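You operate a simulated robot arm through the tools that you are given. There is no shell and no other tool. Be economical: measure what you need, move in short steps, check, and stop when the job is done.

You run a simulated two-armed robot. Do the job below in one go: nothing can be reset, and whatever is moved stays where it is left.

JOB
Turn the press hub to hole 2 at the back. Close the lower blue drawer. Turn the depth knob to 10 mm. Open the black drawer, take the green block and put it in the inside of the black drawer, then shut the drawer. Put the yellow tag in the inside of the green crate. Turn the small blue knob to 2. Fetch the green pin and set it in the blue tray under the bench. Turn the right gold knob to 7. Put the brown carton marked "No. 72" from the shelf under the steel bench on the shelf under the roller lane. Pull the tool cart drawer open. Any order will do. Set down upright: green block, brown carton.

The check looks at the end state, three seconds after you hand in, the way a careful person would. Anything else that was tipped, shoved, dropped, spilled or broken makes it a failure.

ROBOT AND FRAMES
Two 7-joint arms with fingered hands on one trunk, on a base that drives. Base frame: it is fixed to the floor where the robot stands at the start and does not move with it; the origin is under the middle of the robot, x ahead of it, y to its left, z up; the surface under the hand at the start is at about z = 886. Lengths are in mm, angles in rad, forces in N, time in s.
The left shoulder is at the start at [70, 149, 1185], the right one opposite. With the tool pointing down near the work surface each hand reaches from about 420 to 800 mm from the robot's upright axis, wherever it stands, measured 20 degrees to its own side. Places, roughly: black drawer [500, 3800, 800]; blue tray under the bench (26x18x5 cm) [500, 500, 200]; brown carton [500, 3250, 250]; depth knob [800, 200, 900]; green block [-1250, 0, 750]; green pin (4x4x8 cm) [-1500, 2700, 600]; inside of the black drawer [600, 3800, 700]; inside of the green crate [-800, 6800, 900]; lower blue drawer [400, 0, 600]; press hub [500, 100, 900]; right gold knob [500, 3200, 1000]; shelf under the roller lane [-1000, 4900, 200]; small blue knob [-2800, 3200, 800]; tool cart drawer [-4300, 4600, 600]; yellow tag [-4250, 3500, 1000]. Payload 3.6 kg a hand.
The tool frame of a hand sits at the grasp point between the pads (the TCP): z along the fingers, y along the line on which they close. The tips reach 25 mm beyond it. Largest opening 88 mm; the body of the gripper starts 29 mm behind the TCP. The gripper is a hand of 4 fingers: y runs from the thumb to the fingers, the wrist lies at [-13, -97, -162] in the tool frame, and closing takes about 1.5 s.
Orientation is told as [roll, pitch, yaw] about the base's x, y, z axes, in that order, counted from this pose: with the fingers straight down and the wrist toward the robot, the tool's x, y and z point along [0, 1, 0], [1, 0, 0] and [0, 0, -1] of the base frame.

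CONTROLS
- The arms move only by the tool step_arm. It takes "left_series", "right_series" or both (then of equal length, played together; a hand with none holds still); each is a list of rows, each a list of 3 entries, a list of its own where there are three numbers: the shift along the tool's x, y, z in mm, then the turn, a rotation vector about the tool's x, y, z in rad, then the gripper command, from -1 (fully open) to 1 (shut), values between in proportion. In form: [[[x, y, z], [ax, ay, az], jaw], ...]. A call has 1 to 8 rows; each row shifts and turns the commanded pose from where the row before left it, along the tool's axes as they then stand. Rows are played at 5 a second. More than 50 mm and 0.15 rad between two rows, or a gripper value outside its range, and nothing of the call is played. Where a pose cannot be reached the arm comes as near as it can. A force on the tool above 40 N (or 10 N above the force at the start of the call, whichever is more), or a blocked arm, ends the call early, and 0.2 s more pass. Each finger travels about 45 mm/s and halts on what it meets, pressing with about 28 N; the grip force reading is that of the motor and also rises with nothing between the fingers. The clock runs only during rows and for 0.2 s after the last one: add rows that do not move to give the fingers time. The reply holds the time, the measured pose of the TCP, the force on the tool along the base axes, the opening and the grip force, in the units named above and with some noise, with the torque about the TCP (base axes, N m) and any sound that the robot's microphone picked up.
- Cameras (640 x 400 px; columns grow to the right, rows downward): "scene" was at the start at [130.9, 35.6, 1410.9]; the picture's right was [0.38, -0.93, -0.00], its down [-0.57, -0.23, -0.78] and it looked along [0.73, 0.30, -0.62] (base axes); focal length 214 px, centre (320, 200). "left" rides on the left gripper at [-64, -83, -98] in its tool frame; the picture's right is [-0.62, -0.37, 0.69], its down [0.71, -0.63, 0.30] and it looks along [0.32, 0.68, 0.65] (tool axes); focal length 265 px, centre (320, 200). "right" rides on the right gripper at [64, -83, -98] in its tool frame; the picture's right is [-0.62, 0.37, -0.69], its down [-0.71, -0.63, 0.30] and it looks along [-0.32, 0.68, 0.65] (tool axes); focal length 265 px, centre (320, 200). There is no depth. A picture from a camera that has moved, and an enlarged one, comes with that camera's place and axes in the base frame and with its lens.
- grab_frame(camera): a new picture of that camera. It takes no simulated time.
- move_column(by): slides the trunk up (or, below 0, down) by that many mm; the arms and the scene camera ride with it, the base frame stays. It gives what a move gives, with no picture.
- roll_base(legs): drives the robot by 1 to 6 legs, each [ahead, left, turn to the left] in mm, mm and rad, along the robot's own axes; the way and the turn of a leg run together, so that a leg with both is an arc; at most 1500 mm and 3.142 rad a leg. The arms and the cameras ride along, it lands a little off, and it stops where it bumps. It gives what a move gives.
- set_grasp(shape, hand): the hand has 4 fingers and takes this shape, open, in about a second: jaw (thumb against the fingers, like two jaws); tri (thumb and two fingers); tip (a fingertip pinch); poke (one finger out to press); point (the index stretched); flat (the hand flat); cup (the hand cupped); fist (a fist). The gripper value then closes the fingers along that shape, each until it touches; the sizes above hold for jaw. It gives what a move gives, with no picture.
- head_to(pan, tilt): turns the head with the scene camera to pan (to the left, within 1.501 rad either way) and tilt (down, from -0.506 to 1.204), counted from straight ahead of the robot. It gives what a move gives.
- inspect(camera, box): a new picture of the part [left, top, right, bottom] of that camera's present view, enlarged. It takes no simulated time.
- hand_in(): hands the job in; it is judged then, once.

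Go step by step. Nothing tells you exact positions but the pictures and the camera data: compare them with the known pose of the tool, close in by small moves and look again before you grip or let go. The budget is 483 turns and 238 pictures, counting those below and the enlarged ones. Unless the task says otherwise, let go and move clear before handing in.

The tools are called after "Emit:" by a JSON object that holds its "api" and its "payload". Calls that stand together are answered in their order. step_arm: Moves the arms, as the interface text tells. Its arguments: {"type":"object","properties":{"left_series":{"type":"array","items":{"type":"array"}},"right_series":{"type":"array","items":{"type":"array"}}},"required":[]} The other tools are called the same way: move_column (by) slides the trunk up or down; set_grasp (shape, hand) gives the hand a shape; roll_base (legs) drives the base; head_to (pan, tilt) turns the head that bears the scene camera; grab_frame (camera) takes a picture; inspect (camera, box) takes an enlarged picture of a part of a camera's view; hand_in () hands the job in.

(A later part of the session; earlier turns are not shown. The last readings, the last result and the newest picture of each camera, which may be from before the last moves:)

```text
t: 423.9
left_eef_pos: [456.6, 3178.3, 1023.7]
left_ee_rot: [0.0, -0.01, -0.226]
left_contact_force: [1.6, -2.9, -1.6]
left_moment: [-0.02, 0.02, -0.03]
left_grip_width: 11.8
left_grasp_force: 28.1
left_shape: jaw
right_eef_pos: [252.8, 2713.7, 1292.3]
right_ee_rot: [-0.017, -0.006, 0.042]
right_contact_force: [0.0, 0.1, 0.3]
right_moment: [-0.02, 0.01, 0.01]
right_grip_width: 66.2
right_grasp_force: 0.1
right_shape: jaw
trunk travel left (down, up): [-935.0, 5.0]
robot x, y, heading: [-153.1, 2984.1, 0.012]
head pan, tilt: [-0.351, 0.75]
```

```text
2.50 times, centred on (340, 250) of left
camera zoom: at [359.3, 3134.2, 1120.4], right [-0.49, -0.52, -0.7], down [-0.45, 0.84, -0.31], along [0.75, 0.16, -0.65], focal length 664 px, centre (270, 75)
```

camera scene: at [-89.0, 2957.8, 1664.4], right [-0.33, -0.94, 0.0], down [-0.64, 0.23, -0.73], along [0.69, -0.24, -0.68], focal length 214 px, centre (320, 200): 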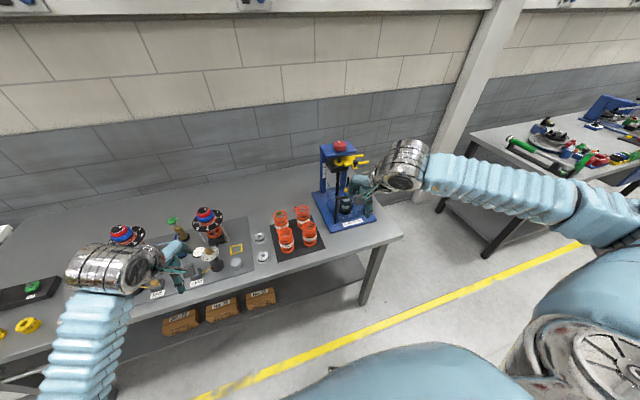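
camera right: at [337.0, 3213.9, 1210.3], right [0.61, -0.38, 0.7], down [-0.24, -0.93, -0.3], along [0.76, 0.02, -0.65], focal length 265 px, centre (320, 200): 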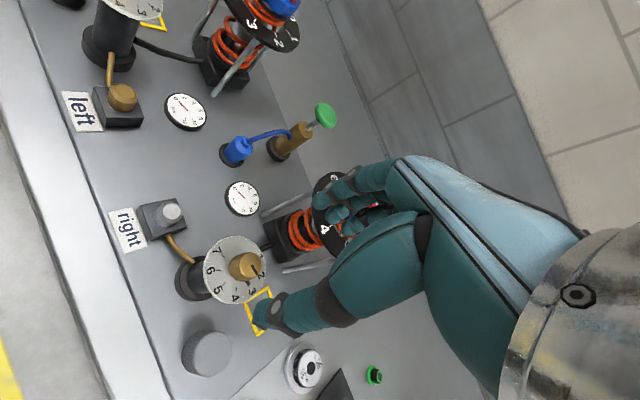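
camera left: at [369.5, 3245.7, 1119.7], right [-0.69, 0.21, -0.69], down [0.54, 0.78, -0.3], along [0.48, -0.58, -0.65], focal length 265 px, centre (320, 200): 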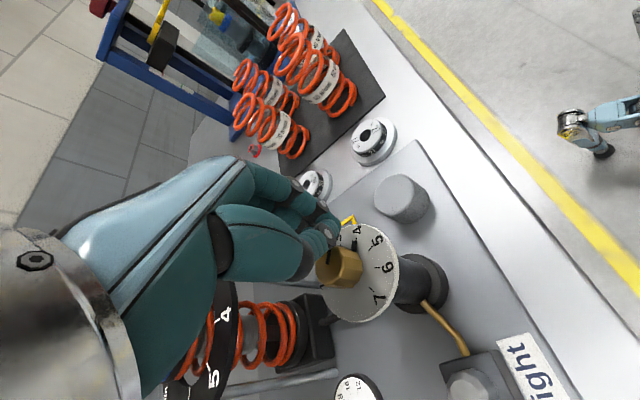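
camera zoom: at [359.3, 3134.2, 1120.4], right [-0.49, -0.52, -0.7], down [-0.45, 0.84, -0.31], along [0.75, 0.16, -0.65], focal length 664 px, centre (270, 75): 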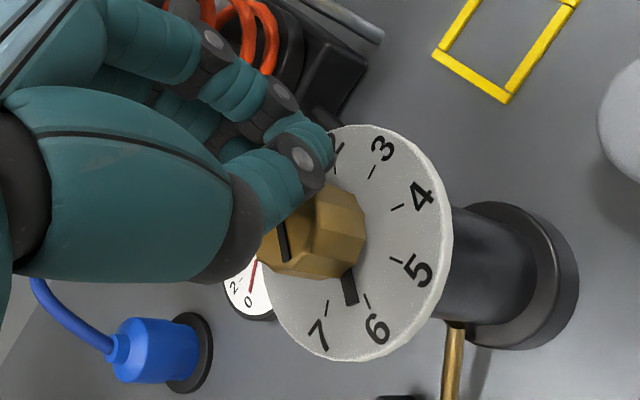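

The knob is lower than I assumed (top ≈ 995), so the tips barely held it. I'll open, lower by 16 mm and grip properly.

Emit:
{"api": "step_arm", "payload": {"left_series": [[[0, 0, 0], [0, 0, 0], 0.5], [[0, 0, 0], [0, 0, 0], 0.2], [[0, 0, -5], [0, 0, 0], -0.2], [[0, -4, 0], [0, 0, 0], -0.2], [[0, 0, 10], [0, 0, 0], -0.2], [[0, 0, 10], [0, 0, 0], -0.2]]}}

Emit:
{"api": "inspect", "payload": {"camera": "left", "box": [240, 170, 440, 330]}}

```text
t: 425.3
left_eef_pos: [451.6, 3182.2, 1009.0]
left_ee_rot: [0.0, -0.011, -0.225]
left_contact_force: [-0.5, 0.6, 6.4]
left_moment: [0.01, -0.15, 0.02]
left_grip_width: 51.7
left_grasp_force: 0.0
left_shape: jaw
right_eef_pos: [251.6, 2715.9, 1294.1]
right_ee_rot: [-0.018, -0.008, 0.041]
right_contact_force: [-0.5, 0.5, -0.5]
right_moment: [-0.03, 0.0, 0.02]
right_grip_width: 66.3
right_grasp_force: 0.1
right_shape: jaw
trunk travel left (down, up): [-935.0, 5.0]
robot x, y, heading: [-152.9, 2982.8, 0.015]
head pan, tilt: [-0.351, 0.75]
```

```text
2.50 times, centred on (340, 250) of left
camera zoom: at [354.1, 3137.0, 1106.0], right [-0.49, -0.52, -0.7], down [-0.45, 0.84, -0.31], along [0.75, 0.16, -0.65], focal length 664 px, centre (270, 75)
```

zoom: 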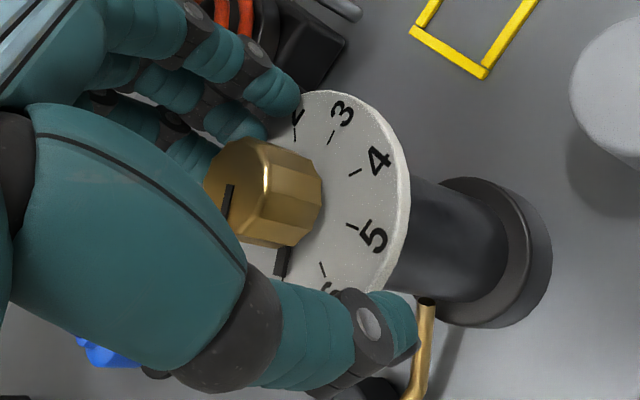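

Emit:
{"api": "step_arm", "payload": {"left_series": [[[0, 0, -2], [0, 0, 0], 0.2], [[0, 0, 0], [0, 0, 0], 1], [[0, 0, 0], [0, 0, 0], 1], [[0, 0, 0], [0, 0, 0], 1], [[0, 0, 0], [0, 0, 0], 1]]}}

Emit:
{"api": "inspect", "payload": {"camera": "left", "box": [240, 170, 440, 330]}}

```text
t: 426.5
left_eef_pos: [453.4, 3177.8, 1010.7]
left_ee_rot: [0.0, -0.008, -0.226]
left_contact_force: [9.1, -5.1, 5.4]
left_moment: [-0.03, -0.35, -0.12]
left_grip_width: 16.4
left_grasp_force: 28.2
left_shape: jaw
right_eef_pos: [254.2, 2714.9, 1292.9]
right_ee_rot: [-0.018, -0.008, 0.042]
right_contact_force: [0.4, 0.4, 0.0]
right_moment: [0.0, 0.0, 0.0]
right_grip_width: 66.2
right_grasp_force: 0.1
right_shape: jaw
trunk travel left (down, up): [-935.0, 5.0]
robot x, y, heading: [-155.7, 2981.6, 0.013]
head pan, tilt: [-0.351, 0.75]
```

```text
2.50 times, centred on (340, 250) of left
camera zoom: at [355.4, 3134.9, 1107.1], right [-0.49, -0.52, -0.7], down [-0.45, 0.84, -0.31], along [0.74, 0.16, -0.65], focal length 664 px, centre (270, 75)
```

zoom: 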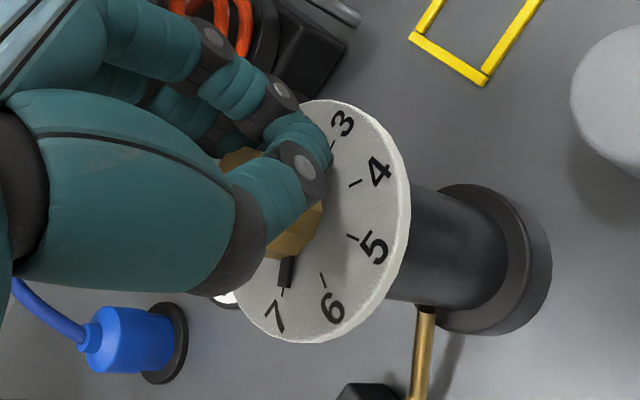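

Closing itself brought the pointer to 7. I'll release very slowly.

Emit:
{"api": "step_arm", "payload": {"left_series": [[[0, 0, 0], [0, 0, 0], 0.75], [[0, 0, 0], [0, 0, 0], 0.68], [[0, 0, 0], [0, 0, 0], 0.64], [[0, 0, 0], [0, 0, 0], 0.6], [[0, 0, 0], [0, 0, 0], 0.57], [[0, 0, 0], [0, 0, 0], 0.54], [[0, 0, 0], [0, 0, 0], 0.51], [[0, 0, 0], [0, 0, 0], 0.48]]}}

Emit:
{"api": "inspect", "payload": {"camera": "left", "box": [240, 170, 440, 330]}}

```text
t: 428.3
left_eef_pos: [449.3, 3180.2, 1008.9]
left_ee_rot: [0.002, -0.007, -0.224]
left_contact_force: [5.8, -5.5, 8.5]
left_moment: [-0.07, -0.37, -0.07]
left_grip_width: 22.2
left_grasp_force: 17.4
left_shape: jaw
right_eef_pos: [252.1, 2714.8, 1294.4]
right_ee_rot: [-0.017, -0.008, 0.042]
right_contact_force: [0.1, -0.5, -0.2]
right_moment: [-0.02, -0.04, 0.0]
right_grip_width: 66.2
right_grasp_force: 0.0
right_shape: jaw
trunk travel left (down, up): [-935.0, 5.0]
robot x, y, heading: [-155.1, 2981.4, 0.012]
head pan, tilt: [-0.351, 0.75]
```

```text
2.50 times, centred on (340, 250) of left
camera zoom: at [352.8, 3135.6, 1106.8], right [-0.49, -0.52, -0.7], down [-0.45, 0.84, -0.31], along [0.74, 0.16, -0.65], focal length 664 px, centre (270, 75)
```

zoom: 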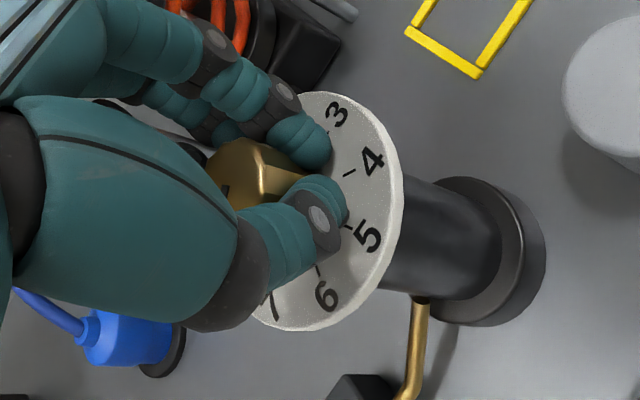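

Emit:
{"api": "step_arm", "payload": {"left_series": [[[0, 0, -1], [0, 0, 0], 0.44], [[0, 0, -1], [0, 0, 0], 0.4], [[0, 0, 0], [0, 0, 0], 0.36], [[0, 0, 0], [0, 0, 0], 0.32], [[0, 0, 0], [0, 0, 0], 0.26], [[0, 0, 0], [0, 0, 0], 0.18], [[0, 0, 0], [0, 0, 0], 0.1], [[0, 0, 0], [0, 0, 0], 0.0]]}}

Emit:
{"api": "inspect", "payload": {"camera": "left", "box": [240, 170, 440, 330]}}

```text
t: 430.1
left_eef_pos: [450.3, 3180.7, 1009.5]
left_ee_rot: [-0.001, -0.002, -0.223]
left_contact_force: [0.4, -0.9, 0.9]
left_moment: [-0.06, -0.02, 0.03]
left_grip_width: 43.4
left_grasp_force: 0.2
left_shape: jaw
right_eef_pos: [253.2, 2716.3, 1293.9]
right_ee_rot: [-0.018, -0.009, 0.042]
right_contact_force: [-0.1, 1.2, 0.1]
right_moment: [0.01, -0.01, 0.0]
right_grip_width: 66.2
right_grasp_force: 0.0
right_shape: jaw
trunk travel left (down, up): [-935.0, 5.0]
robot x, y, heading: [-152.9, 2982.9, 0.006]
head pan, tilt: [-0.351, 0.75]
```

```text
2.50 times, centred on (340, 250) of left
camera zoom: at [352.9, 3136.7, 1107.9], right [-0.49, -0.52, -0.69], down [-0.45, 0.84, -0.31], along [0.74, 0.16, -0.65], focal length 664 px, centre (270, 75)
```

zoom: 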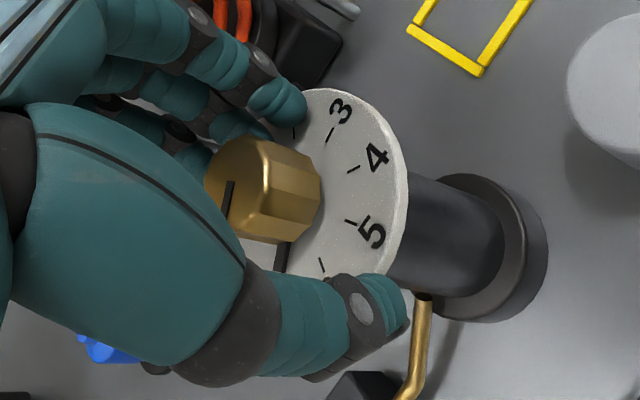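

Emit:
{"api": "step_arm", "payload": {"left_series": [[[6, 0, 0], [0, 0, 0], 0.0], [[0, 0, 0], [0, 0, 0], 0.4], [[0, 0, 0], [0, 0, 0], 1], [[0, 0, 0], [0, 0, 0], 1], [[0, 0, 0], [0, 0, 0], 1], [[0, 0, 0], [0, 0, 0], 1]]}}

Emit:
{"api": "inspect", "payload": {"camera": "left", "box": [240, 170, 440, 330]}}

```text
t: 431.5
left_eef_pos: [449.8, 3184.9, 1010.3]
left_ee_rot: [0.0, -0.004, -0.222]
left_contact_force: [-2.8, -0.9, -0.8]
left_moment: [-0.05, 0.0, -0.02]
left_grip_width: 16.9
left_grasp_force: 27.8
left_shape: jaw
right_eef_pos: [252.3, 2715.4, 1294.3]
right_ee_rot: [-0.019, -0.009, 0.042]
right_contact_force: [0.9, 0.6, 0.1]
right_moment: [-0.01, 0.03, -0.01]
right_grip_width: 66.3
right_grasp_force: 0.1
right_shape: jaw
trunk travel left (down, up): [-935.0, 5.0]
robot x, y, heading: [-153.0, 2983.1, 0.008]
head pan, tilt: [-0.351, 0.75]
```

```text
2.50 times, centred on (340, 250) of left
camera zoom: at [353.8, 3141.6, 1108.1], right [-0.49, -0.52, -0.69], down [-0.45, 0.84, -0.31], along [0.74, 0.16, -0.65], focal length 664 px, centre (270, 75)
```

zoom: 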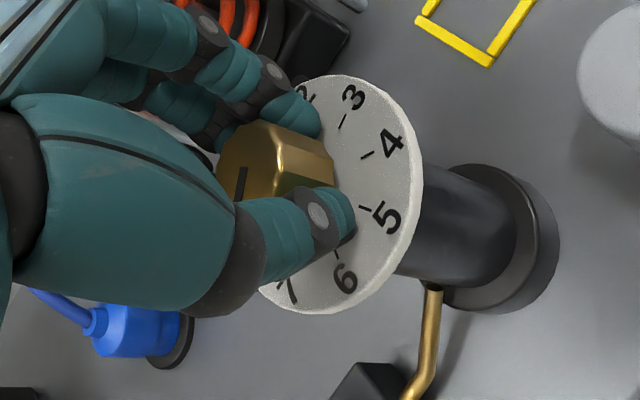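

Well-centred grip now. Turn 0.35 and look.

Emit:
{"api": "step_arm", "payload": {"left_series": [[[0, 0, 0], [0, 0, 0.12], 1], [[0, 0, 0], [0, 0, 0.12], 1], [[0, 0, 0], [0, 0, 0.11], 1], [[0, 0, 0], [0, 0, 0], 1]]}}

Emit:
{"api": "inspect", "payload": {"camera": "left", "box": [240, 170, 440, 330]}}

Emit:
{"api": "inspect", "payload": {"camera": "scene", "box": [170, 220, 250, 290]}}

```text
t: 432.5
left_eef_pos: [452.6, 3188.6, 1010.7]
left_ee_rot: [0.002, -0.005, -0.575]
left_contact_force: [1.5, 6.9, -2.7]
left_moment: [0.15, -0.06, 0.11]
left_grip_width: 16.5
left_grasp_force: 28.4
left_shape: jaw
right_eef_pos: [253.5, 2717.4, 1295.0]
right_ee_rot: [-0.021, -0.01, 0.041]
right_contact_force: [-0.1, -0.6, 0.0]
right_moment: [-0.01, 0.01, 0.02]
right_grip_width: 66.2
right_grasp_force: 0.1
right_shape: jaw
trunk travel left (down, up): [-935.0, 5.0]
robot x, y, heading: [-154.4, 2981.0, 0.006]
head pan, tilt: [-0.351, 0.75]
```

```text
2.50 times, centred on (340, 250) of left
camera zoom: at [345.6, 3180.0, 1107.8], right [-0.64, -0.32, -0.7], down [-0.14, 0.94, -0.31], along [0.75, -0.1, -0.65], focal length 664 px, centre (270, 75)
```

zoom: 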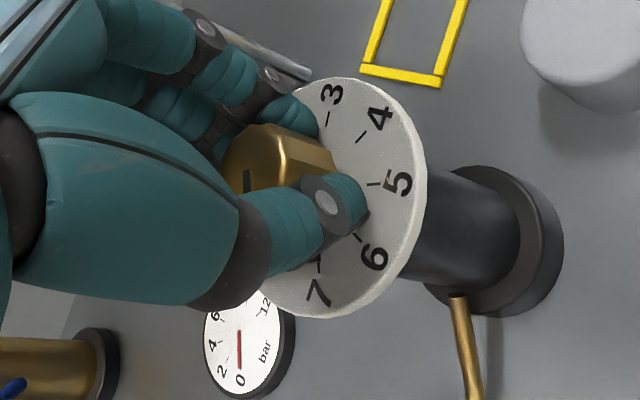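

```text
5.71 times, centred on (210, 255) of scene
camera zoom: at [-25.4, 2961.3, 1664.3], right [-0.33, -0.94, 0.0], down [-0.64, 0.23, -0.73], along [0.69, -0.24, -0.68], focal length 1226 px, centre (949, -114)
```

zoom: 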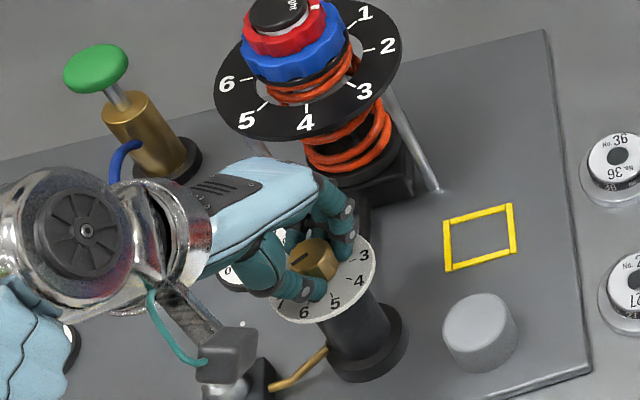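

By the knob's top mark the pointer is almost at 7. I'll add a little, then release slowly and check.

Emit:
{"api": "step_arm", "payload": {"left_series": [[[0, 0, 0], [0, 0, 0.09], 1], [[2, -2, 0], [0, 0, 0], 0.8], [[0, 0, 0], [0, 0, 0], 0.72], [[0, 0, 0], [0, 0, 0], 0.67], [[0, 0, 0], [0, 0, 0], 0.64], [[0, 0, 0], [0, 0, 0], 0.61], [[0, 0, 0], [0, 0, 0], 0.58], [[0, 0, 0], [0, 0, 0], 0.55]]}}

Emit:
{"api": "step_arm", "payload": {"left_series": [[[0, 0, 0], [0, 0, 0], 0.52], [[0, 0, 0], [0, 0, 0], 0.49], [[0, 0, 0], [0, 0, 0], 0.46], [[0, 0, 0], [0, 0, 0], 0.42], [[0, 0, 0], [0, 0, 0], 0.36], [[0, 0, 0], [0, 0, 0], 0.28], [[0, 0, 0], [0, 0, 0], 0.15], [[0, 0, 0], [0, 0, 0], 0]]}}

Emit:
{"api": "inspect", "payload": {"camera": "left", "box": [240, 170, 440, 330]}}

```text
t: 434.3
left_eef_pos: [452.4, 3189.5, 1010.6]
left_ee_rot: [0.002, -0.006, -0.665]
left_contact_force: [6.7, 0.6, 1.4]
left_moment: [-0.01, -0.18, 0.07]
left_grip_width: 21.4
left_grasp_force: 0.1
left_shape: jaw
right_eef_pos: [254.8, 2714.8, 1293.6]
right_ee_rot: [-0.019, -0.008, 0.042]
right_contact_force: [0.0, 0.7, 0.2]
right_moment: [-0.01, -0.01, -0.02]
right_grip_width: 66.1
right_grasp_force: 0.0
right_shape: jaw
trunk travel left (down, up): [-935.0, 5.0]
robot x, y, heading: [-157.1, 2983.7, 0.006]
head pan, tilt: [-0.351, 0.75]
```

```text
t: 436.1
left_eef_pos: [450.3, 3189.1, 1010.0]
left_ee_rot: [0.0, -0.004, -0.665]
left_contact_force: [-0.5, -0.1, 0.0]
left_moment: [0.0, 0.03, 0.0]
left_grip_width: 43.4
left_grasp_force: 0.2
left_shape: jaw
right_eef_pos: [251.7, 2716.1, 1293.9]
right_ee_rot: [-0.019, -0.009, 0.04]
right_contact_force: [-0.2, -0.6, 0.4]
right_moment: [0.01, 0.0, 0.02]
right_grip_width: 66.2
right_grasp_force: 0.1
right_shape: jaw
trunk travel left (down, up): [-935.0, 5.0]
robot x, y, heading: [-154.9, 2981.1, 0.01]
head pan, tilt: [-0.351, 0.75]
```

```text
2.50 times, centred on (340, 250) of left
camera zoom: at [344.2, 3189.6, 1108.0], right [-0.67, -0.26, -0.69], down [-0.05, 0.95, -0.31], along [0.74, -0.17, -0.65], focal length 664 px, centre (270, 75)
```

zoom: 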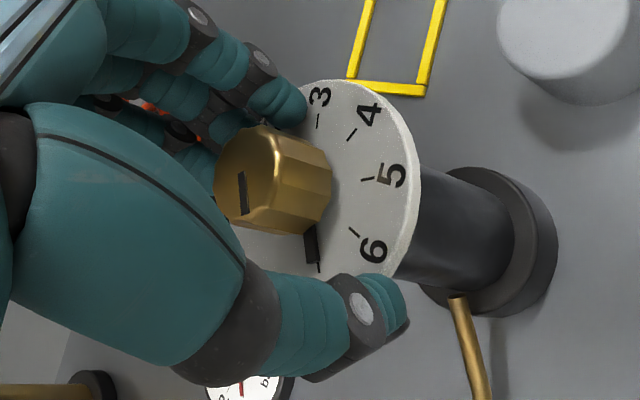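

Emit:
{"api": "step_arm", "payload": {"left_series": [[[0, 0, -20], [0, 0, 0], 0], [[0, 0, -40], [0, 0, 0], -0.2], [[0, 0, -40], [0, 0, 0], -0.2], [[0, 0, -40], [0, 0, 0], -0.2]]}}

Emit:
{"api": "inspect", "payload": {"camera": "left", "box": [320, 200, 500, 340]}}

```text
t: 437.1
left_eef_pos: [449.7, 3188.0, 1152.0]
left_ee_rot: [0.001, -0.006, -0.663]
left_contact_force: [0.2, -0.2, -0.6]
left_moment: [-0.02, 0.0, 0.03]
left_grip_width: 52.2
left_grasp_force: 0.1
left_shape: jaw
right_eef_pos: [252.2, 2715.6, 1293.1]
right_ee_rot: [-0.019, -0.008, 0.042]
right_contact_force: [-0.7, 0.7, 0.7]
right_moment: [0.02, -0.04, -0.03]
right_grip_width: 66.1
right_grasp_force: 0.2
right_shape: jaw
trunk travel left (down, up): [-935.0, 5.0]
robot x, y, heading: [-157.4, 2981.7, 0.014]
head pan, tilt: [-0.351, 0.75]
```

```text
2.86 times, centred on (410, 270) of left
camera zoom: at [343.3, 3188.6, 1249.6], right [-0.67, -0.26, -0.7], down [-0.05, 0.95, -0.31], along [0.74, -0.17, -0.65], focal length 758 px, centre (63, 0)
```

zoom: 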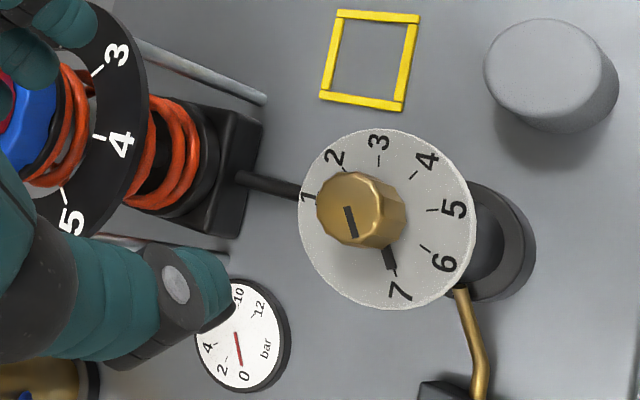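

The right gold knob is at 7. Now I'll back off, lower the column and look at the cartons on the shelf below.

Emit:
{"api": "step_arm", "payload": {"left_series": [[[0, -40, -20], [0, 0, -0.1], -1], [[0, -40, 0], [0, 0, -0.15], -1], [[0, -40, 0], [0, 0, -0.15], -1], [[0, -40, 0], [0, 0, -0.15], -1]]}}

Emit:
{"api": "roll_base", "payload": {"legs": [[-350, 0, 0], [0, 520, 0]]}}

Emit:
{"api": "move_column", "payload": {"by": -600}}

Emit:
{"api": "head_to", "payload": {"pan": 0.0, "tilt": 0.5}}

Emit:
{"api": "grab_frame", "payload": {"camera": "scene"}}

```text
t: 438.1
left_eef_pos: [309.4, 3261.3, 1171.3]
left_ee_rot: [0.0, -0.008, -0.115]
left_contact_force: [0.1, 0.9, 0.3]
left_moment: [-0.01, -0.04, -0.01]
left_grip_width: 87.5
left_grasp_force: 0.1
left_shape: jaw
right_eef_pos: [250.7, 2714.4, 1293.4]
right_ee_rot: [-0.02, -0.012, 0.041]
right_contact_force: [-0.1, 0.0, -1.2]
right_moment: [0.0, -0.03, 0.01]
right_grip_width: 66.3
right_grasp_force: 0.1
right_shape: jaw
trunk travel left (down, up): [-935.0, 5.0]
robot x, y, heading: [-152.5, 2984.4, 0.012]
head pan, tilt: [-0.351, 0.75]
```

```text
t: 449.8
left_eef_pos: [-46.0, 3778.3, 1170.0]
left_ee_rot: [-0.002, -0.006, -0.114]
left_contact_force: [0.9, -0.2, -0.5]
left_moment: [0.0, 0.01, -0.03]
left_grip_width: 87.7
left_grasp_force: 0.0
left_shape: jaw
right_eef_pos: [-105.2, 3231.8, 1293.8]
right_ee_rot: [-0.019, -0.009, 0.042]
right_contact_force: [-0.3, 1.6, -0.2]
right_moment: [0.01, -0.01, 0.01]
right_grip_width: 66.3
right_grasp_force: 0.0
right_shape: jaw
trunk travel left (down, up): [-935.0, 5.0]
robot x, y, heading: [-513.1, 3497.8, 0.011]
head pan, tilt: [-0.351, 0.75]
```

```text
refused: -600 is not a number from -400 to 400
```

```text
t: 450.6
left_eef_pos: [-46.5, 3776.0, 1169.7]
left_ee_rot: [-0.002, -0.004, -0.114]
left_contact_force: [0.0, 0.0, 0.1]
left_moment: [0.02, 0.0, -0.02]
left_grip_width: 87.7
left_grasp_force: 0.0
left_shape: jaw
right_eef_pos: [-104.0, 3231.1, 1294.0]
right_ee_rot: [-0.018, -0.008, 0.042]
right_contact_force: [0.3, 0.4, -0.8]
right_moment: [0.0, 0.01, 0.01]
right_grip_width: 66.1
right_grasp_force: 0.1
right_shape: jaw
trunk travel left (down, up): [-935.0, 5.0]
robot x, y, heading: [-514.4, 3496.5, 0.01]
head pan, tilt: [0.0, 0.499]
```

```text
82 pictures are left
camera scene: at [-369.8, 3503.1, 1686.3], right [0.01, -1.0, 0.0], down [-0.48, 0.0, -0.88], along [0.88, 0.01, -0.48], focal length 214 px, centre (320, 200)
```

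scene: 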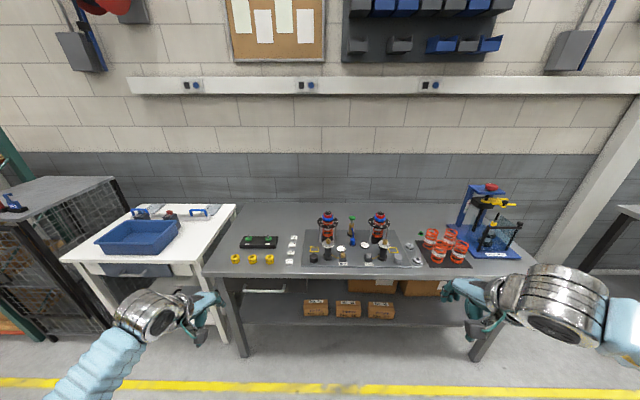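

Emit:
{"api": "move_column", "payload": {"by": -400}}

Emit:
{"api": "move_column", "payload": {"by": -300}}

Emit:
{"api": "grab_frame", "payload": {"camera": "scene"}}

Emit:
{"api": "inspect", "payload": {"camera": "scene", "box": [270, 170, 430, 290]}}

```text
t: 454.5
left_eef_pos: [-45.4, 3776.6, 769.3]
left_ee_rot: [-0.002, -0.004, -0.115]
left_contact_force: [-0.5, 0.0, -0.5]
left_moment: [-0.02, 0.01, -0.02]
left_grip_width: 87.9
left_grasp_force: 0.1
left_shape: jaw
right_eef_pos: [-104.8, 3231.9, 892.9]
right_ee_rot: [-0.018, -0.008, 0.042]
right_contact_force: [-0.8, 0.1, 0.7]
right_moment: [-0.02, 0.0, 0.0]
right_grip_width: 66.0
right_grasp_force: 0.0
right_shape: jaw
trunk travel left (down, up): [-535.0, 405.0]
robot x, y, heading: [-510.8, 3497.5, 0.012]
head pan, tilt: [0.0, 0.499]
```

```text
t: 457.5
left_eef_pos: [-45.7, 3777.1, 470.4]
left_ee_rot: [-0.002, -0.003, -0.115]
left_contact_force: [-1.1, 0.2, -0.4]
left_moment: [-0.02, 0.0, 0.02]
left_grip_width: 87.6
left_grasp_force: 0.1
left_shape: jaw
right_eef_pos: [-104.0, 3230.9, 594.4]
right_ee_rot: [-0.019, -0.009, 0.043]
right_contact_force: [0.4, -0.9, -0.9]
right_moment: [0.01, 0.0, -0.03]
right_grip_width: 66.1
right_grasp_force: 0.0
right_shape: jaw
trunk travel left (down, up): [-235.0, 705.0]
robot x, y, heading: [-508.4, 3495.5, 0.017]
head pan, tilt: [0.0, 0.499]
```

```text
81 pictures are left
camera scene: at [-370.1, 3504.0, 986.4], right [0.01, -1.0, 0.0], down [-0.48, 0.0, -0.88], along [0.88, 0.01, -0.48], focal length 214 px, centre (320, 200)
```

scene: 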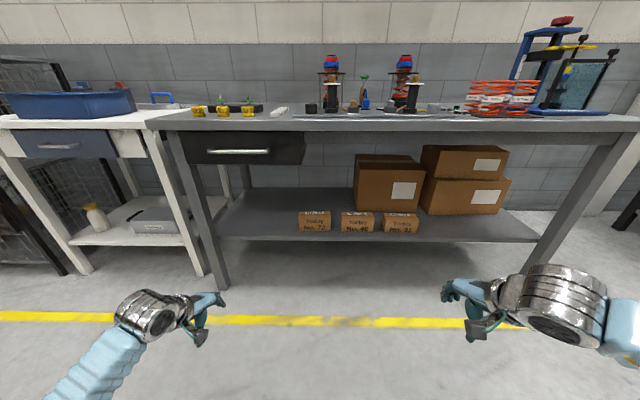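

```text
3.33 times, centred on (350, 230) of scene
camera zoom: at [-370.1, 3504.0, 986.4], right [0.01, -1.0, 0.0], down [-0.48, 0.0, -0.88], along [0.88, 0.01, -0.48], focal length 715 px, centre (220, 100)
```

zoom: 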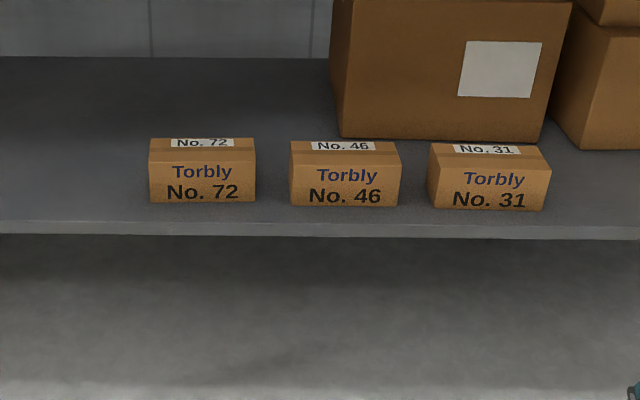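

Carton 72 is about 166 wide, 70 deep and 75 tall at (575, 3531), standing on the shelf at z≈307. I'll drive in with the left hand low, under the bench top, to grip it across its depth.

Emit:
{"api": "step_arm", "payload": {"left_series": [[[0, 0, -20], [0, 0, -0.12], -1], [[0, -20, 0], [0, 0, 0], -1]]}}

Emit:
{"api": "roll_base", "payload": {"legs": [[0, -165, 0], [400, 0, 0]]}}

Emit:
{"api": "grab_frame", "payload": {"camera": "left"}}

Emit:
{"api": "grab_frame", "payload": {"camera": "scene"}}

```text
t: 458.1
left_eef_pos: [-66.4, 3778.1, 489.8]
left_ee_rot: [-0.003, -0.007, 0.004]
left_contact_force: [-0.3, -1.0, -0.5]
left_moment: [-0.04, 0.02, -0.02]
left_grip_width: 87.6
left_grasp_force: 0.0
left_shape: jaw
right_eef_pos: [-105.1, 3230.2, 594.2]
right_ee_rot: [-0.02, -0.008, 0.043]
right_contact_force: [-0.3, 0.3, -0.3]
right_moment: [0.01, 0.0, 0.0]
right_grip_width: 66.4
right_grasp_force: 0.1
right_shape: jaw
trunk travel left (down, up): [-235.0, 705.0]
robot x, y, heading: [-514.2, 3499.5, 0.008]
head pan, tilt: [0.0, 0.499]
```

```text
t: 466.1
left_eef_pos: [337.4, 3618.9, 489.6]
left_ee_rot: [-0.002, -0.005, 0.005]
left_contact_force: [0.4, 0.2, 0.3]
left_moment: [-0.04, 0.02, 0.02]
left_grip_width: 87.6
left_grasp_force: 0.1
left_shape: jaw
right_eef_pos: [299.4, 3072.0, 593.8]
right_ee_rot: [-0.021, -0.007, 0.044]
right_contact_force: [0.3, 0.4, 0.1]
right_moment: [-0.02, -0.02, -0.03]
right_grip_width: 66.1
right_grasp_force: 0.0
right_shape: jaw
trunk travel left (down, up): [-235.0, 705.0]
robot x, y, heading: [-109.1, 3340.6, 0.017]
head pan, tilt: [0.0, 0.499]
```

```text
79 pictures are left
camera left: at [252.3, 3553.9, 587.3], right [-0.36, -0.62, -0.69], down [-0.63, 0.71, -0.31], along [0.68, 0.33, -0.65], focal length 265 px, centre (320, 200)
```

left: 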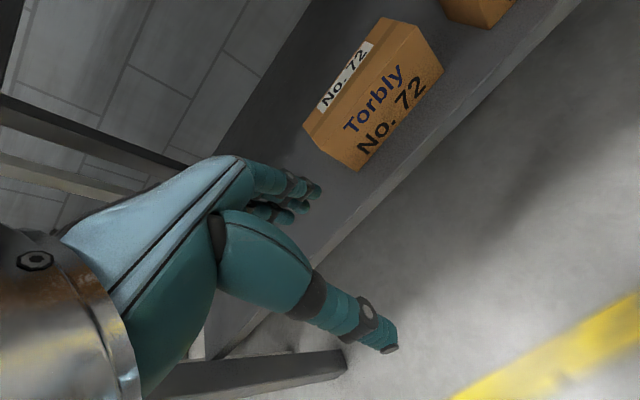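

```text
78 pictures are left
camera scene: at [34.6, 3344.3, 986.3], right [0.01, -1.0, 0.0], down [-0.48, -0.01, -0.88], along [0.88, 0.01, -0.48], focal length 214 px, centre (320, 200)
```

scene: 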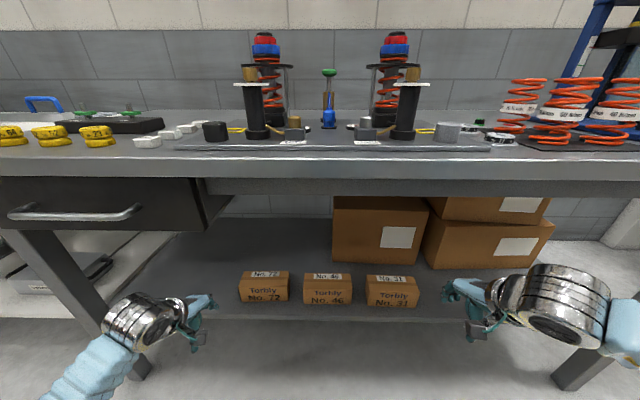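

Carton centre refined to (564, 3535). Rolling ahead 70 and moving the hand above it.

Emit:
{"api": "roll_base", "payload": {"legs": [[70, 0, 0]]}}

Emit:
{"api": "step_arm", "payload": {"left_series": [[[-21, 40, 5], [0, 0, 0], -1], [[-21, 40, 5], [0, 0, 0], -1], [[-21, 40, 5], [0, 0, 0], -1], [[-21, 37, 5], [0, 0, 0], -1], [[0, 0, 10], [0, 0, 0], -1]]}}

Emit:
{"api": "grab_frame", "payload": {"camera": "left"}}

Emit:
{"api": "grab_frame", "payload": {"camera": "scene"}}

```text
t: 467.6
left_eef_pos: [404.6, 3620.3, 489.8]
left_ee_rot: [-0.002, -0.005, 0.007]
left_contact_force: [0.5, 0.1, -0.2]
left_moment: [0.0, -0.01, 0.01]
left_grip_width: 88.0
left_grasp_force: 0.1
left_shape: jaw
right_eef_pos: [371.8, 3072.4, 594.7]
right_ee_rot: [-0.018, -0.005, 0.046]
right_contact_force: [0.1, 0.8, 0.0]
right_moment: [0.02, 0.03, -0.02]
right_grip_width: 66.1
right_grasp_force: 0.0
right_shape: jaw
trunk travel left (down, up): [-235.0, 705.0]
robot x, y, heading: [-35.4, 3337.1, 0.011]
head pan, tilt: [0.0, 0.499]
```

```text
t: 468.8
left_eef_pos: [564.5, 3536.1, 460.7]
left_ee_rot: [-0.001, -0.006, 0.007]
left_contact_force: [-0.3, 0.1, 0.3]
left_moment: [-0.02, -0.02, 0.0]
left_grip_width: 87.6
left_grasp_force: 0.1
left_shape: jaw
right_eef_pos: [370.5, 3072.0, 594.8]
right_ee_rot: [-0.017, -0.004, 0.045]
right_contact_force: [0.1, 0.5, -0.3]
right_moment: [0.01, -0.02, 0.02]
right_grip_width: 66.2
right_grasp_force: 0.0
right_shape: jaw
trunk travel left (down, up): [-235.0, 705.0]
robot x, y, heading: [-33.3, 3342.0, 0.017]
head pan, tilt: [0.0, 0.499]
```

```text
77 pictures are left
camera left: at [479.2, 3470.9, 558.4], right [-0.36, -0.62, -0.69], down [-0.63, 0.71, -0.31], along [0.69, 0.33, -0.65], focal length 265 px, centre (320, 200)
```

left: 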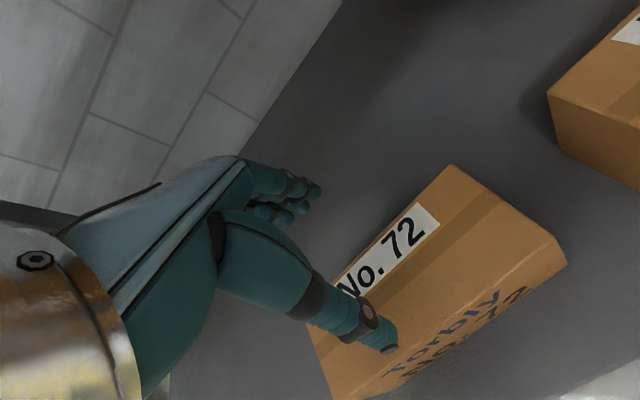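

```text
76 pictures are left
camera scene: at [106.8, 3345.3, 986.4], right [0.01, -1.0, 0.0], down [-0.48, -0.01, -0.88], along [0.88, 0.01, -0.48], focal length 214 px, centre (320, 200)
```

scene: 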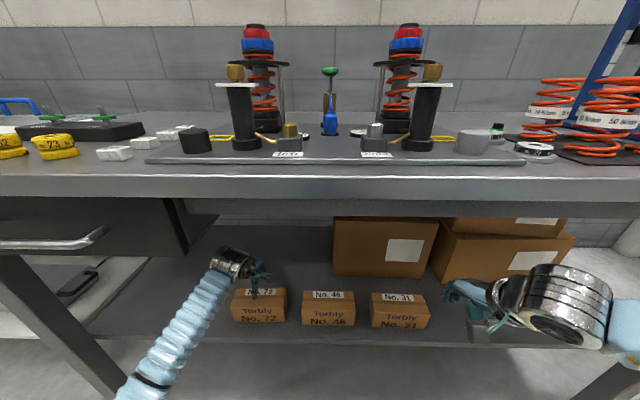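

The hand is about 12 mm too far back; correcting and descending around the carton.

Emit:
{"api": "step_arm", "payload": {"left_series": [[[2, -12, 0], [0, 0, 0], -1], [[0, 0, 30], [0, 0, 0], -1]]}}

Emit:
{"api": "grab_frame", "payload": {"camera": "left"}}

```text
t: 469.4
left_eef_pos: [551.4, 3537.8, 430.7]
left_ee_rot: [-0.001, -0.005, 0.006]
left_contact_force: [0.2, -0.5, 0.1]
left_moment: [-0.01, 0.0, 0.01]
left_grip_width: 87.5
left_grasp_force: 0.1
left_shape: jaw
right_eef_pos: [371.0, 3073.0, 593.6]
right_ee_rot: [-0.017, -0.003, 0.047]
right_contact_force: [0.1, 1.0, 0.3]
right_moment: [-0.02, -0.01, -0.03]
right_grip_width: 66.3
right_grasp_force: 0.0
right_shape: jaw
trunk travel left (down, up): [-235.0, 705.0]
robot x, y, heading: [-36.5, 3342.1, 0.011]
head pan, tilt: [0.0, 0.499]
```

```text
75 pictures are left
camera left: at [466.5, 3473.2, 527.2], right [-0.36, -0.62, -0.69], down [-0.63, 0.71, -0.31], along [0.68, 0.33, -0.65], focal length 265 px, centre (320, 200)
```

left: 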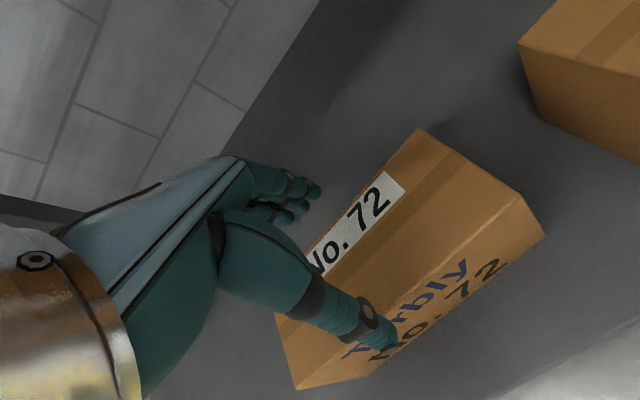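

Emit:
{"api": "step_arm", "payload": {"left_series": [[[0, 1, 20], [0, 0, 0], -1], [[0, 0, 20], [0, 0, 0], -1], [[0, 0, 20], [0, 0, 0], -1], [[0, 0, 15], [0, 0, 0], -1]]}}

Emit:
{"api": "step_arm", "payload": {"left_series": [[[0, 0, 8], [0, 0, 0], -1], [[0, 0, 0], [0, 0, 0], -0.7], [[0, 0, 0], [0, 0, 0], 1], [[0, 0, 0], [0, 0, 0], 1], [[0, 0, 0], [0, 0, 0], 1]]}}

Emit:
{"api": "grab_frame", "payload": {"camera": "left"}}

```text
t: 470.3
left_eef_pos: [558.2, 3538.2, 379.9]
left_ee_rot: [-0.01, -0.034, 0.008]
left_contact_force: [-9.7, 0.7, 21.9]
left_moment: [-0.06, 0.35, -0.03]
left_grip_width: 88.0
left_grasp_force: 0.0
left_shape: jaw
right_eef_pos: [370.8, 3072.6, 595.0]
right_ee_rot: [-0.017, -0.005, 0.045]
right_contact_force: [0.5, 0.3, -0.7]
right_moment: [0.0, 0.01, 0.01]
right_grip_width: 66.4
right_grasp_force: 0.0
right_shape: jaw
trunk travel left (down, up): [-235.0, 705.0]
robot x, y, heading: [-34.3, 3340.1, 0.01]
head pan, tilt: [0.0, 0.499]
stopped in row 4 (left hand): the force on the tool passed its limit at 45 N (the readings are from after the stop); the commanded pose is now the measured one
```

```text
t: 470.7
left_eef_pos: [561.5, 3536.6, 379.5]
left_ee_rot: [-0.013, -0.049, 0.006]
left_contact_force: [-7.0, -0.4, 18.9]
left_moment: [-0.1, 0.29, -0.03]
left_grip_width: 83.3
left_grasp_force: 0.1
left_shape: jaw
right_eef_pos: [370.8, 3072.1, 594.4]
right_ee_rot: [-0.015, -0.005, 0.043]
right_contact_force: [0.0, -0.3, -0.6]
right_moment: [0.02, 0.0, -0.03]
right_grip_width: 66.2
right_grasp_force: 0.0
right_shape: jaw
trunk travel left (down, up): [-235.0, 705.0]
robot x, y, heading: [-37.3, 3340.0, 0.01]
head pan, tilt: [0.0, 0.499]
stopped in row 2 (left hand): the force on the tool passed its limit at 44 N (the readings are from after the stop); the commanded pose is now the measured one
```

```text
74 pictures are left
camera left: at [473.5, 3472.8, 474.0], right [-0.33, -0.63, -0.7], down [-0.62, 0.71, -0.34], along [0.71, 0.32, -0.62], focal length 265 px, centre (320, 200)
```

left: 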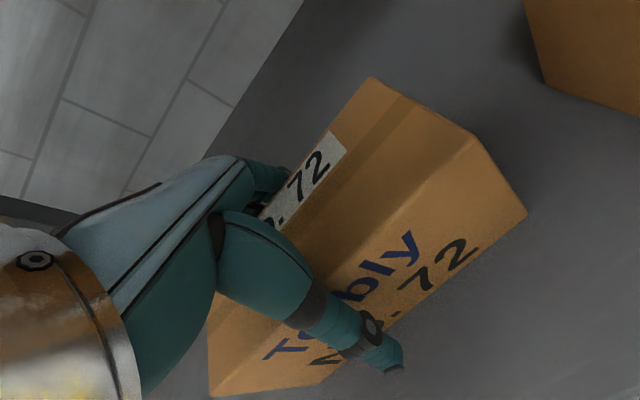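

The thumb base meets the top edge, so this is the full depth: tips 25 mm below the carton top, enough to grip. I'll ease up, recentre and close.

Emit:
{"api": "step_arm", "payload": {"left_series": [[[0, -4, -5], [0.04, 0, 0], -1], [[0, -5, -1], [0, 0, 0], -1], [[0, 0, 0], [0, 0, 0], -1]]}}

Emit:
{"api": "step_arm", "payload": {"left_series": [[[0, 0, 0], [0, 0, 0], -0.7], [[0, 0, 0], [0, 0, 0], -0.5], [[0, 0, 0], [0, 0, 0], 0], [[0, 0, 0], [0, 0, 0], 1], [[0, 0, 0], [0, 0, 0], 1]]}}

Emit:
{"api": "grab_frame", "payload": {"camera": "left"}}

```text
t: 471.5
left_eef_pos: [550.8, 3537.1, 379.1]
left_ee_rot: [-0.008, 0.002, 0.005]
left_contact_force: [3.5, 0.2, 6.1]
left_moment: [-0.03, -0.18, 0.03]
left_grip_width: 87.8
left_grasp_force: 0.2
left_shape: jaw
right_eef_pos: [371.1, 3071.4, 593.3]
right_ee_rot: [-0.016, -0.003, 0.045]
right_contact_force: [-0.2, 0.0, 0.0]
right_moment: [0.01, -0.02, -0.02]
right_grip_width: 66.5
right_grasp_force: 0.0
right_shape: jaw
trunk travel left (down, up): [-235.0, 705.0]
robot x, y, heading: [-35.8, 3340.9, 0.009]
head pan, tilt: [0.0, 0.499]
```

```text
t: 472.7
left_eef_pos: [551.9, 3537.4, 381.3]
left_ee_rot: [-0.009, -0.001, 0.007]
left_contact_force: [3.6, -0.3, 4.8]
left_moment: [-0.01, -0.52, -0.02]
left_grip_width: 60.5
left_grasp_force: 28.0
left_shape: jaw
right_eef_pos: [370.2, 3071.3, 595.0]
right_ee_rot: [-0.016, -0.004, 0.044]
right_contact_force: [-0.4, 0.2, -1.1]
right_moment: [-0.01, -0.01, -0.01]
right_grip_width: 66.4
right_grasp_force: 0.0
right_shape: jaw
trunk travel left (down, up): [-235.0, 705.0]
robot x, y, heading: [-37.1, 3339.2, 0.012]
head pan, tilt: [0.0, 0.499]
```

```text
73 pictures are left
camera left: at [467.2, 3473.3, 479.5], right [-0.36, -0.63, -0.69], down [-0.64, 0.71, -0.31], along [0.68, 0.32, -0.66], focal length 265 px, centre (320, 200)
```

left: 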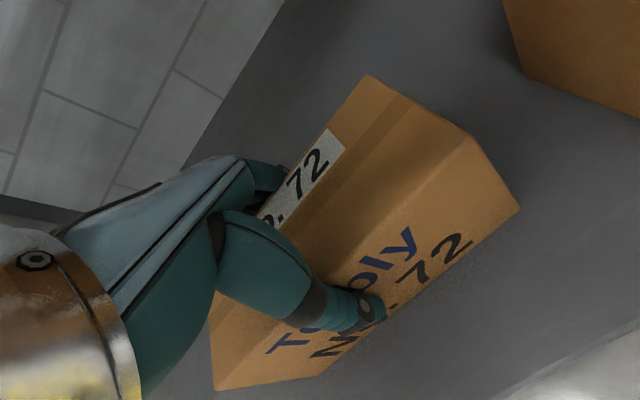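

Emit:
{"api": "step_arm", "payload": {"left_series": [[[0, 0, -10], [0, 0, 0], 1], [[0, 0, -15], [0, 0, 0], 1], [[0, 0, -15], [0, 0, 0], 1], [[0, 0, 0], [0, 0, 0], 1]]}}

Emit:
{"api": "grab_frame", "payload": {"camera": "scene"}}

```text
t: 473.7
left_eef_pos: [550.8, 3538.2, 420.2]
left_ee_rot: [-0.009, 0.004, 0.008]
left_contact_force: [0.7, 0.0, -5.0]
left_moment: [-0.01, -0.01, 0.01]
left_grip_width: 60.0
left_grasp_force: 27.9
left_shape: jaw
right_eef_pos: [371.9, 3072.6, 592.6]
right_ee_rot: [-0.018, -0.001, 0.045]
right_contact_force: [0.0, 1.4, 0.2]
right_moment: [-0.01, 0.01, 0.01]
right_grip_width: 66.3
right_grasp_force: 0.1
right_shape: jaw
trunk travel left (down, up): [-235.0, 705.0]
robot x, y, heading: [-34.2, 3338.8, 0.009]
head pan, tilt: [0.0, 0.499]
```

```text
72 pictures are left
camera scene: at [107.5, 3345.5, 986.2], right [0.01, -1.0, 0.0], down [-0.48, -0.01, -0.88], along [0.88, 0.01, -0.48], focal length 214 px, centre (320, 200)
```

scene: 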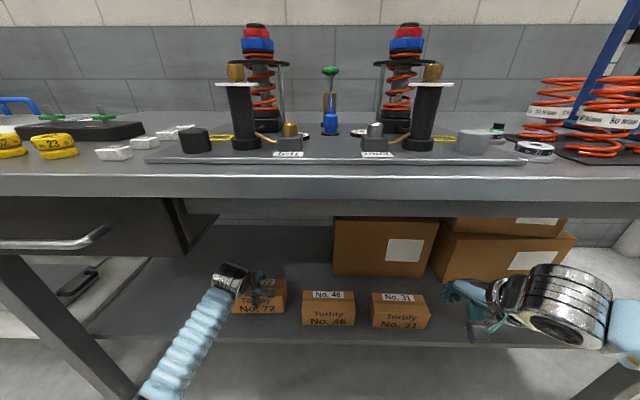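

Carton lifted securely. Back out and turn left to look toward the roller lane.

Emit:
{"api": "roll_base", "payload": {"legs": [[-550, 0, 0], [0, 0, 1.57]]}}

Emit:
{"api": "move_column", "payload": {"by": 250}}

Emit:
{"api": "head_to", "payload": {"pan": 0.2, "tilt": 0.4}}

Emit:
{"api": "grab_frame", "payload": {"camera": "scene"}}

```text
t: 491.3
left_eef_pos: [-789.0, 3918.5, 419.4]
left_ee_rot: [-0.01, 0.002, 1.579]
left_contact_force: [-1.0, 0.5, -4.9]
left_moment: [0.0, -0.02, 0.03]
left_grip_width: 59.5
left_grasp_force: 27.0
left_shape: jaw
right_eef_pos: [-322.5, 3739.0, 593.0]
right_ee_rot: [-0.019, -0.002, 1.615]
right_contact_force: [-0.6, 0.3, 0.1]
right_moment: [-0.01, -0.03, 0.02]
right_grip_width: 66.1
right_grasp_force: 0.0
right_shape: jaw
trunk travel left (down, up): [-235.0, 705.0]
robot x, y, heading: [-589.7, 3337.4, 1.578]
head pan, tilt: [0.0, 0.499]
```

```text
t: 493.8
left_eef_pos: [-788.7, 3919.2, 668.7]
left_ee_rot: [-0.01, 0.002, 1.579]
left_contact_force: [-0.5, -0.1, -4.9]
left_moment: [0.01, 0.04, 0.05]
left_grip_width: 59.9
left_grasp_force: 28.2
left_shape: jaw
right_eef_pos: [-323.7, 3738.2, 842.3]
right_ee_rot: [-0.016, -0.002, 1.616]
right_contact_force: [1.2, 0.1, 0.7]
right_moment: [0.0, 0.01, -0.04]
right_grip_width: 66.1
right_grasp_force: 0.1
right_shape: jaw
trunk travel left (down, up): [-485.0, 455.0]
robot x, y, heading: [-588.3, 3334.5, 1.588]
head pan, tilt: [0.0, 0.499]
```

```text
t: 494.6
left_eef_pos: [-789.1, 3918.9, 668.6]
left_ee_rot: [-0.01, 0.002, 1.578]
left_contact_force: [-0.1, -0.6, -4.8]
left_moment: [0.0, 0.04, 0.0]
left_grip_width: 59.8
left_grasp_force: 28.2
left_shape: jaw
right_eef_pos: [-323.2, 3738.1, 843.9]
right_ee_rot: [-0.018, -0.001, 1.615]
right_contact_force: [-0.3, -0.1, 0.1]
right_moment: [0.0, 0.0, -0.01]
right_grip_width: 66.1
right_grasp_force: 0.2
right_shape: jaw
trunk travel left (down, up): [-485.0, 455.0]
robot x, y, heading: [-588.9, 3331.4, 1.587]
head pan, tilt: [0.201, 0.4]
```

```text
71 pictures are left
camera scene: at [-611.0, 3477.5, 1245.4], right [0.98, 0.21, 0.0], down [0.08, -0.38, -0.92], along [-0.19, 0.9, -0.39], focal length 214 px, centre (320, 200)
```

scene: 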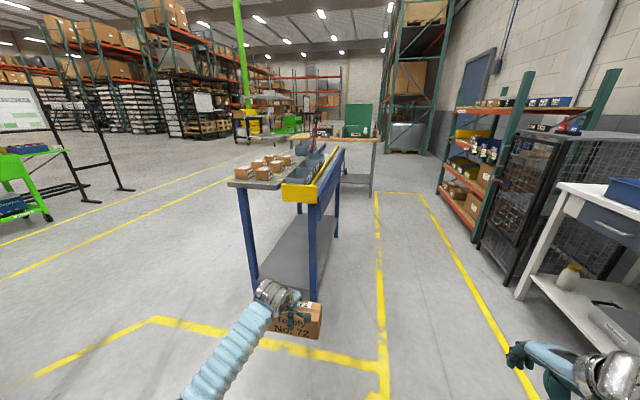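

The blue roller lane is ahead with a grey shelf below. I'll drive to its near end and look at the shelf.

Emit:
{"api": "roll_base", "payload": {"legs": [[0, 340, -0.01], [560, 0, 0]]}}

Emit:
{"api": "move_column", "payload": {"by": -330}}

Emit:
{"api": "head_to", "payload": {"pan": 0.1, "tilt": 0.45}}

Emit:
{"api": "grab_frame", "payload": {"camera": "scene"}}

```text
t: 506.8
left_eef_pos: [-1123.7, 4483.4, 668.4]
left_ee_rot: [-0.007, 0.002, 1.564]
left_contact_force: [-0.6, 0.2, -5.3]
left_moment: [0.01, -0.01, 0.0]
left_grip_width: 60.3
left_grasp_force: 28.3
left_shape: jaw
right_eef_pos: [-661.6, 4298.2, 843.9]
right_ee_rot: [-0.016, -0.003, 1.6]
right_contact_force: [0.9, 0.1, -0.9]
right_moment: [0.0, -0.01, -0.01]
right_grip_width: 66.2
right_grasp_force: 0.1
right_shape: jaw
trunk travel left (down, up): [-485.0, 455.0]
robot x, y, heading: [-937.4, 3895.6, 1.57]
head pan, tilt: [0.201, 0.4]
```

```text
t: 510.0
left_eef_pos: [-1123.5, 4483.4, 339.3]
left_ee_rot: [-0.008, 0.002, 1.563]
left_contact_force: [-0.1, -0.6, -5.1]
left_moment: [0.03, 0.0, 0.03]
left_grip_width: 59.7
left_grasp_force: 28.2
left_shape: jaw
right_eef_pos: [-660.0, 4296.2, 514.0]
right_ee_rot: [-0.017, -0.001, 1.6]
right_contact_force: [0.1, 0.6, -0.2]
right_moment: [0.04, 0.04, 0.0]
right_grip_width: 66.1
right_grasp_force: 0.0
right_shape: jaw
trunk travel left (down, up): [-155.0, 785.0]
robot x, y, heading: [-936.5, 3897.5, 1.567]
head pan, tilt: [0.201, 0.4]
```

```text
t: 510.7
left_eef_pos: [-1123.7, 4482.7, 339.1]
left_ee_rot: [-0.009, 0.002, 1.565]
left_contact_force: [-0.2, 0.3, -4.3]
left_moment: [-0.01, -0.01, 0.01]
left_grip_width: 59.9
left_grasp_force: 28.1
left_shape: jaw
right_eef_pos: [-659.9, 4296.4, 512.7]
right_ee_rot: [-0.019, -0.004, 1.602]
right_contact_force: [0.0, -0.4, 0.5]
right_moment: [0.0, -0.02, 0.03]
right_grip_width: 66.4
right_grasp_force: 0.1
right_shape: jaw
trunk travel left (down, up): [-155.0, 785.0]
robot x, y, heading: [-935.4, 3897.8, 1.574]
head pan, tilt: [0.099, 0.45]
```

```text
70 pictures are left
camera scene: at [-942.9, 4041.1, 910.7], right [1.0, 0.1, 0.0], down [0.04, -0.43, -0.9], along [-0.09, 0.9, -0.44], focal length 214 px, centre (320, 200)
```

scene: 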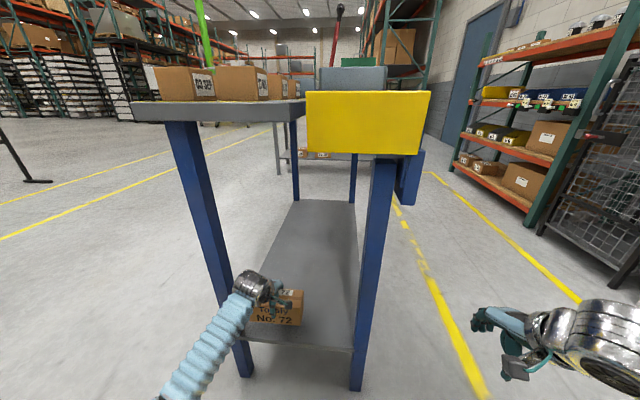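

Shelf at z≈212, near edge y≈4440. I'll roll in 110 mm and lower the carton onto it.

Emit:
{"api": "roll_base", "payload": {"legs": [[0, -30, 0], [120, 0, 0]]}}

Emit:
{"api": "step_arm", "payload": {"left_series": [[[0, 0, 15], [0, 0, 0], 1], [[0, 0, 15], [0, 0, 0], 1], [[0, 0, 8], [0, 0, 0], 1], [[0, 0, 4], [0, 0, 0], 1], [[0, 0, 4], [0, 0, 0], 1]]}}

Emit:
{"api": "grab_frame", "payload": {"camera": "left"}}

```text
t: 513.5
left_eef_pos: [-1093.5, 4602.2, 338.6]
left_ee_rot: [-0.008, 0.004, 1.564]
left_contact_force: [-0.9, 0.7, -4.9]
left_moment: [-0.01, -0.03, 0.0]
left_grip_width: 59.9
left_grasp_force: 28.5
left_shape: jaw
right_eef_pos: [-629.3, 4419.5, 513.9]
right_ee_rot: [-0.017, 0.002, 1.602]
right_contact_force: [-0.1, -0.1, -0.2]
right_moment: [-0.01, 0.01, -0.02]
right_grip_width: 66.3
right_grasp_force: 0.0
right_shape: jaw
trunk travel left (down, up): [-155.0, 785.0]
robot x, y, heading: [-901.7, 4017.4, 1.569]
head pan, tilt: [0.099, 0.45]
```

```text
t: 514.7
left_eef_pos: [-1091.8, 4601.9, 297.7]
left_ee_rot: [-0.011, -0.007, 1.564]
left_contact_force: [0.1, -6.0, 13.7]
left_moment: [0.26, -0.06, 0.02]
left_grip_width: 59.4
left_grasp_force: 27.7
left_shape: jaw
right_eef_pos: [-628.7, 4416.9, 514.3]
right_ee_rot: [-0.013, 0.0, 1.602]
right_contact_force: [-0.2, 0.3, 0.0]
right_moment: [-0.01, 0.02, -0.04]
right_grip_width: 66.2
right_grasp_force: 0.0
right_shape: jaw
trunk travel left (down, up): [-155.0, 785.0]
robot x, y, heading: [-904.0, 4017.6, 1.565]
head pan, tilt: [0.099, 0.45]
```

```text
69 pictures are left
camera left: at [-1031.1, 4518.0, 395.8], right [0.62, -0.37, -0.69], down [-0.72, -0.62, -0.32], along [-0.31, 0.69, -0.65], focal length 265 px, centre (320, 200)
```

left: 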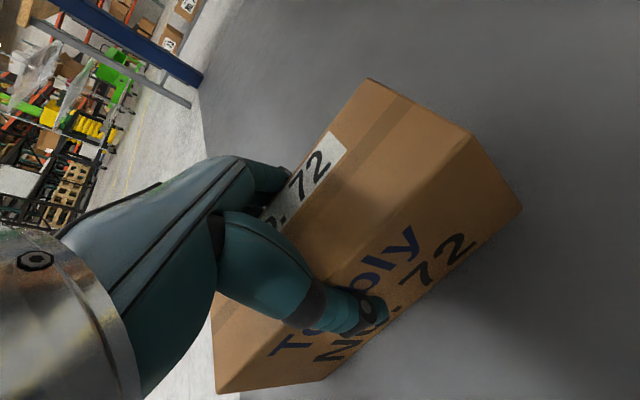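

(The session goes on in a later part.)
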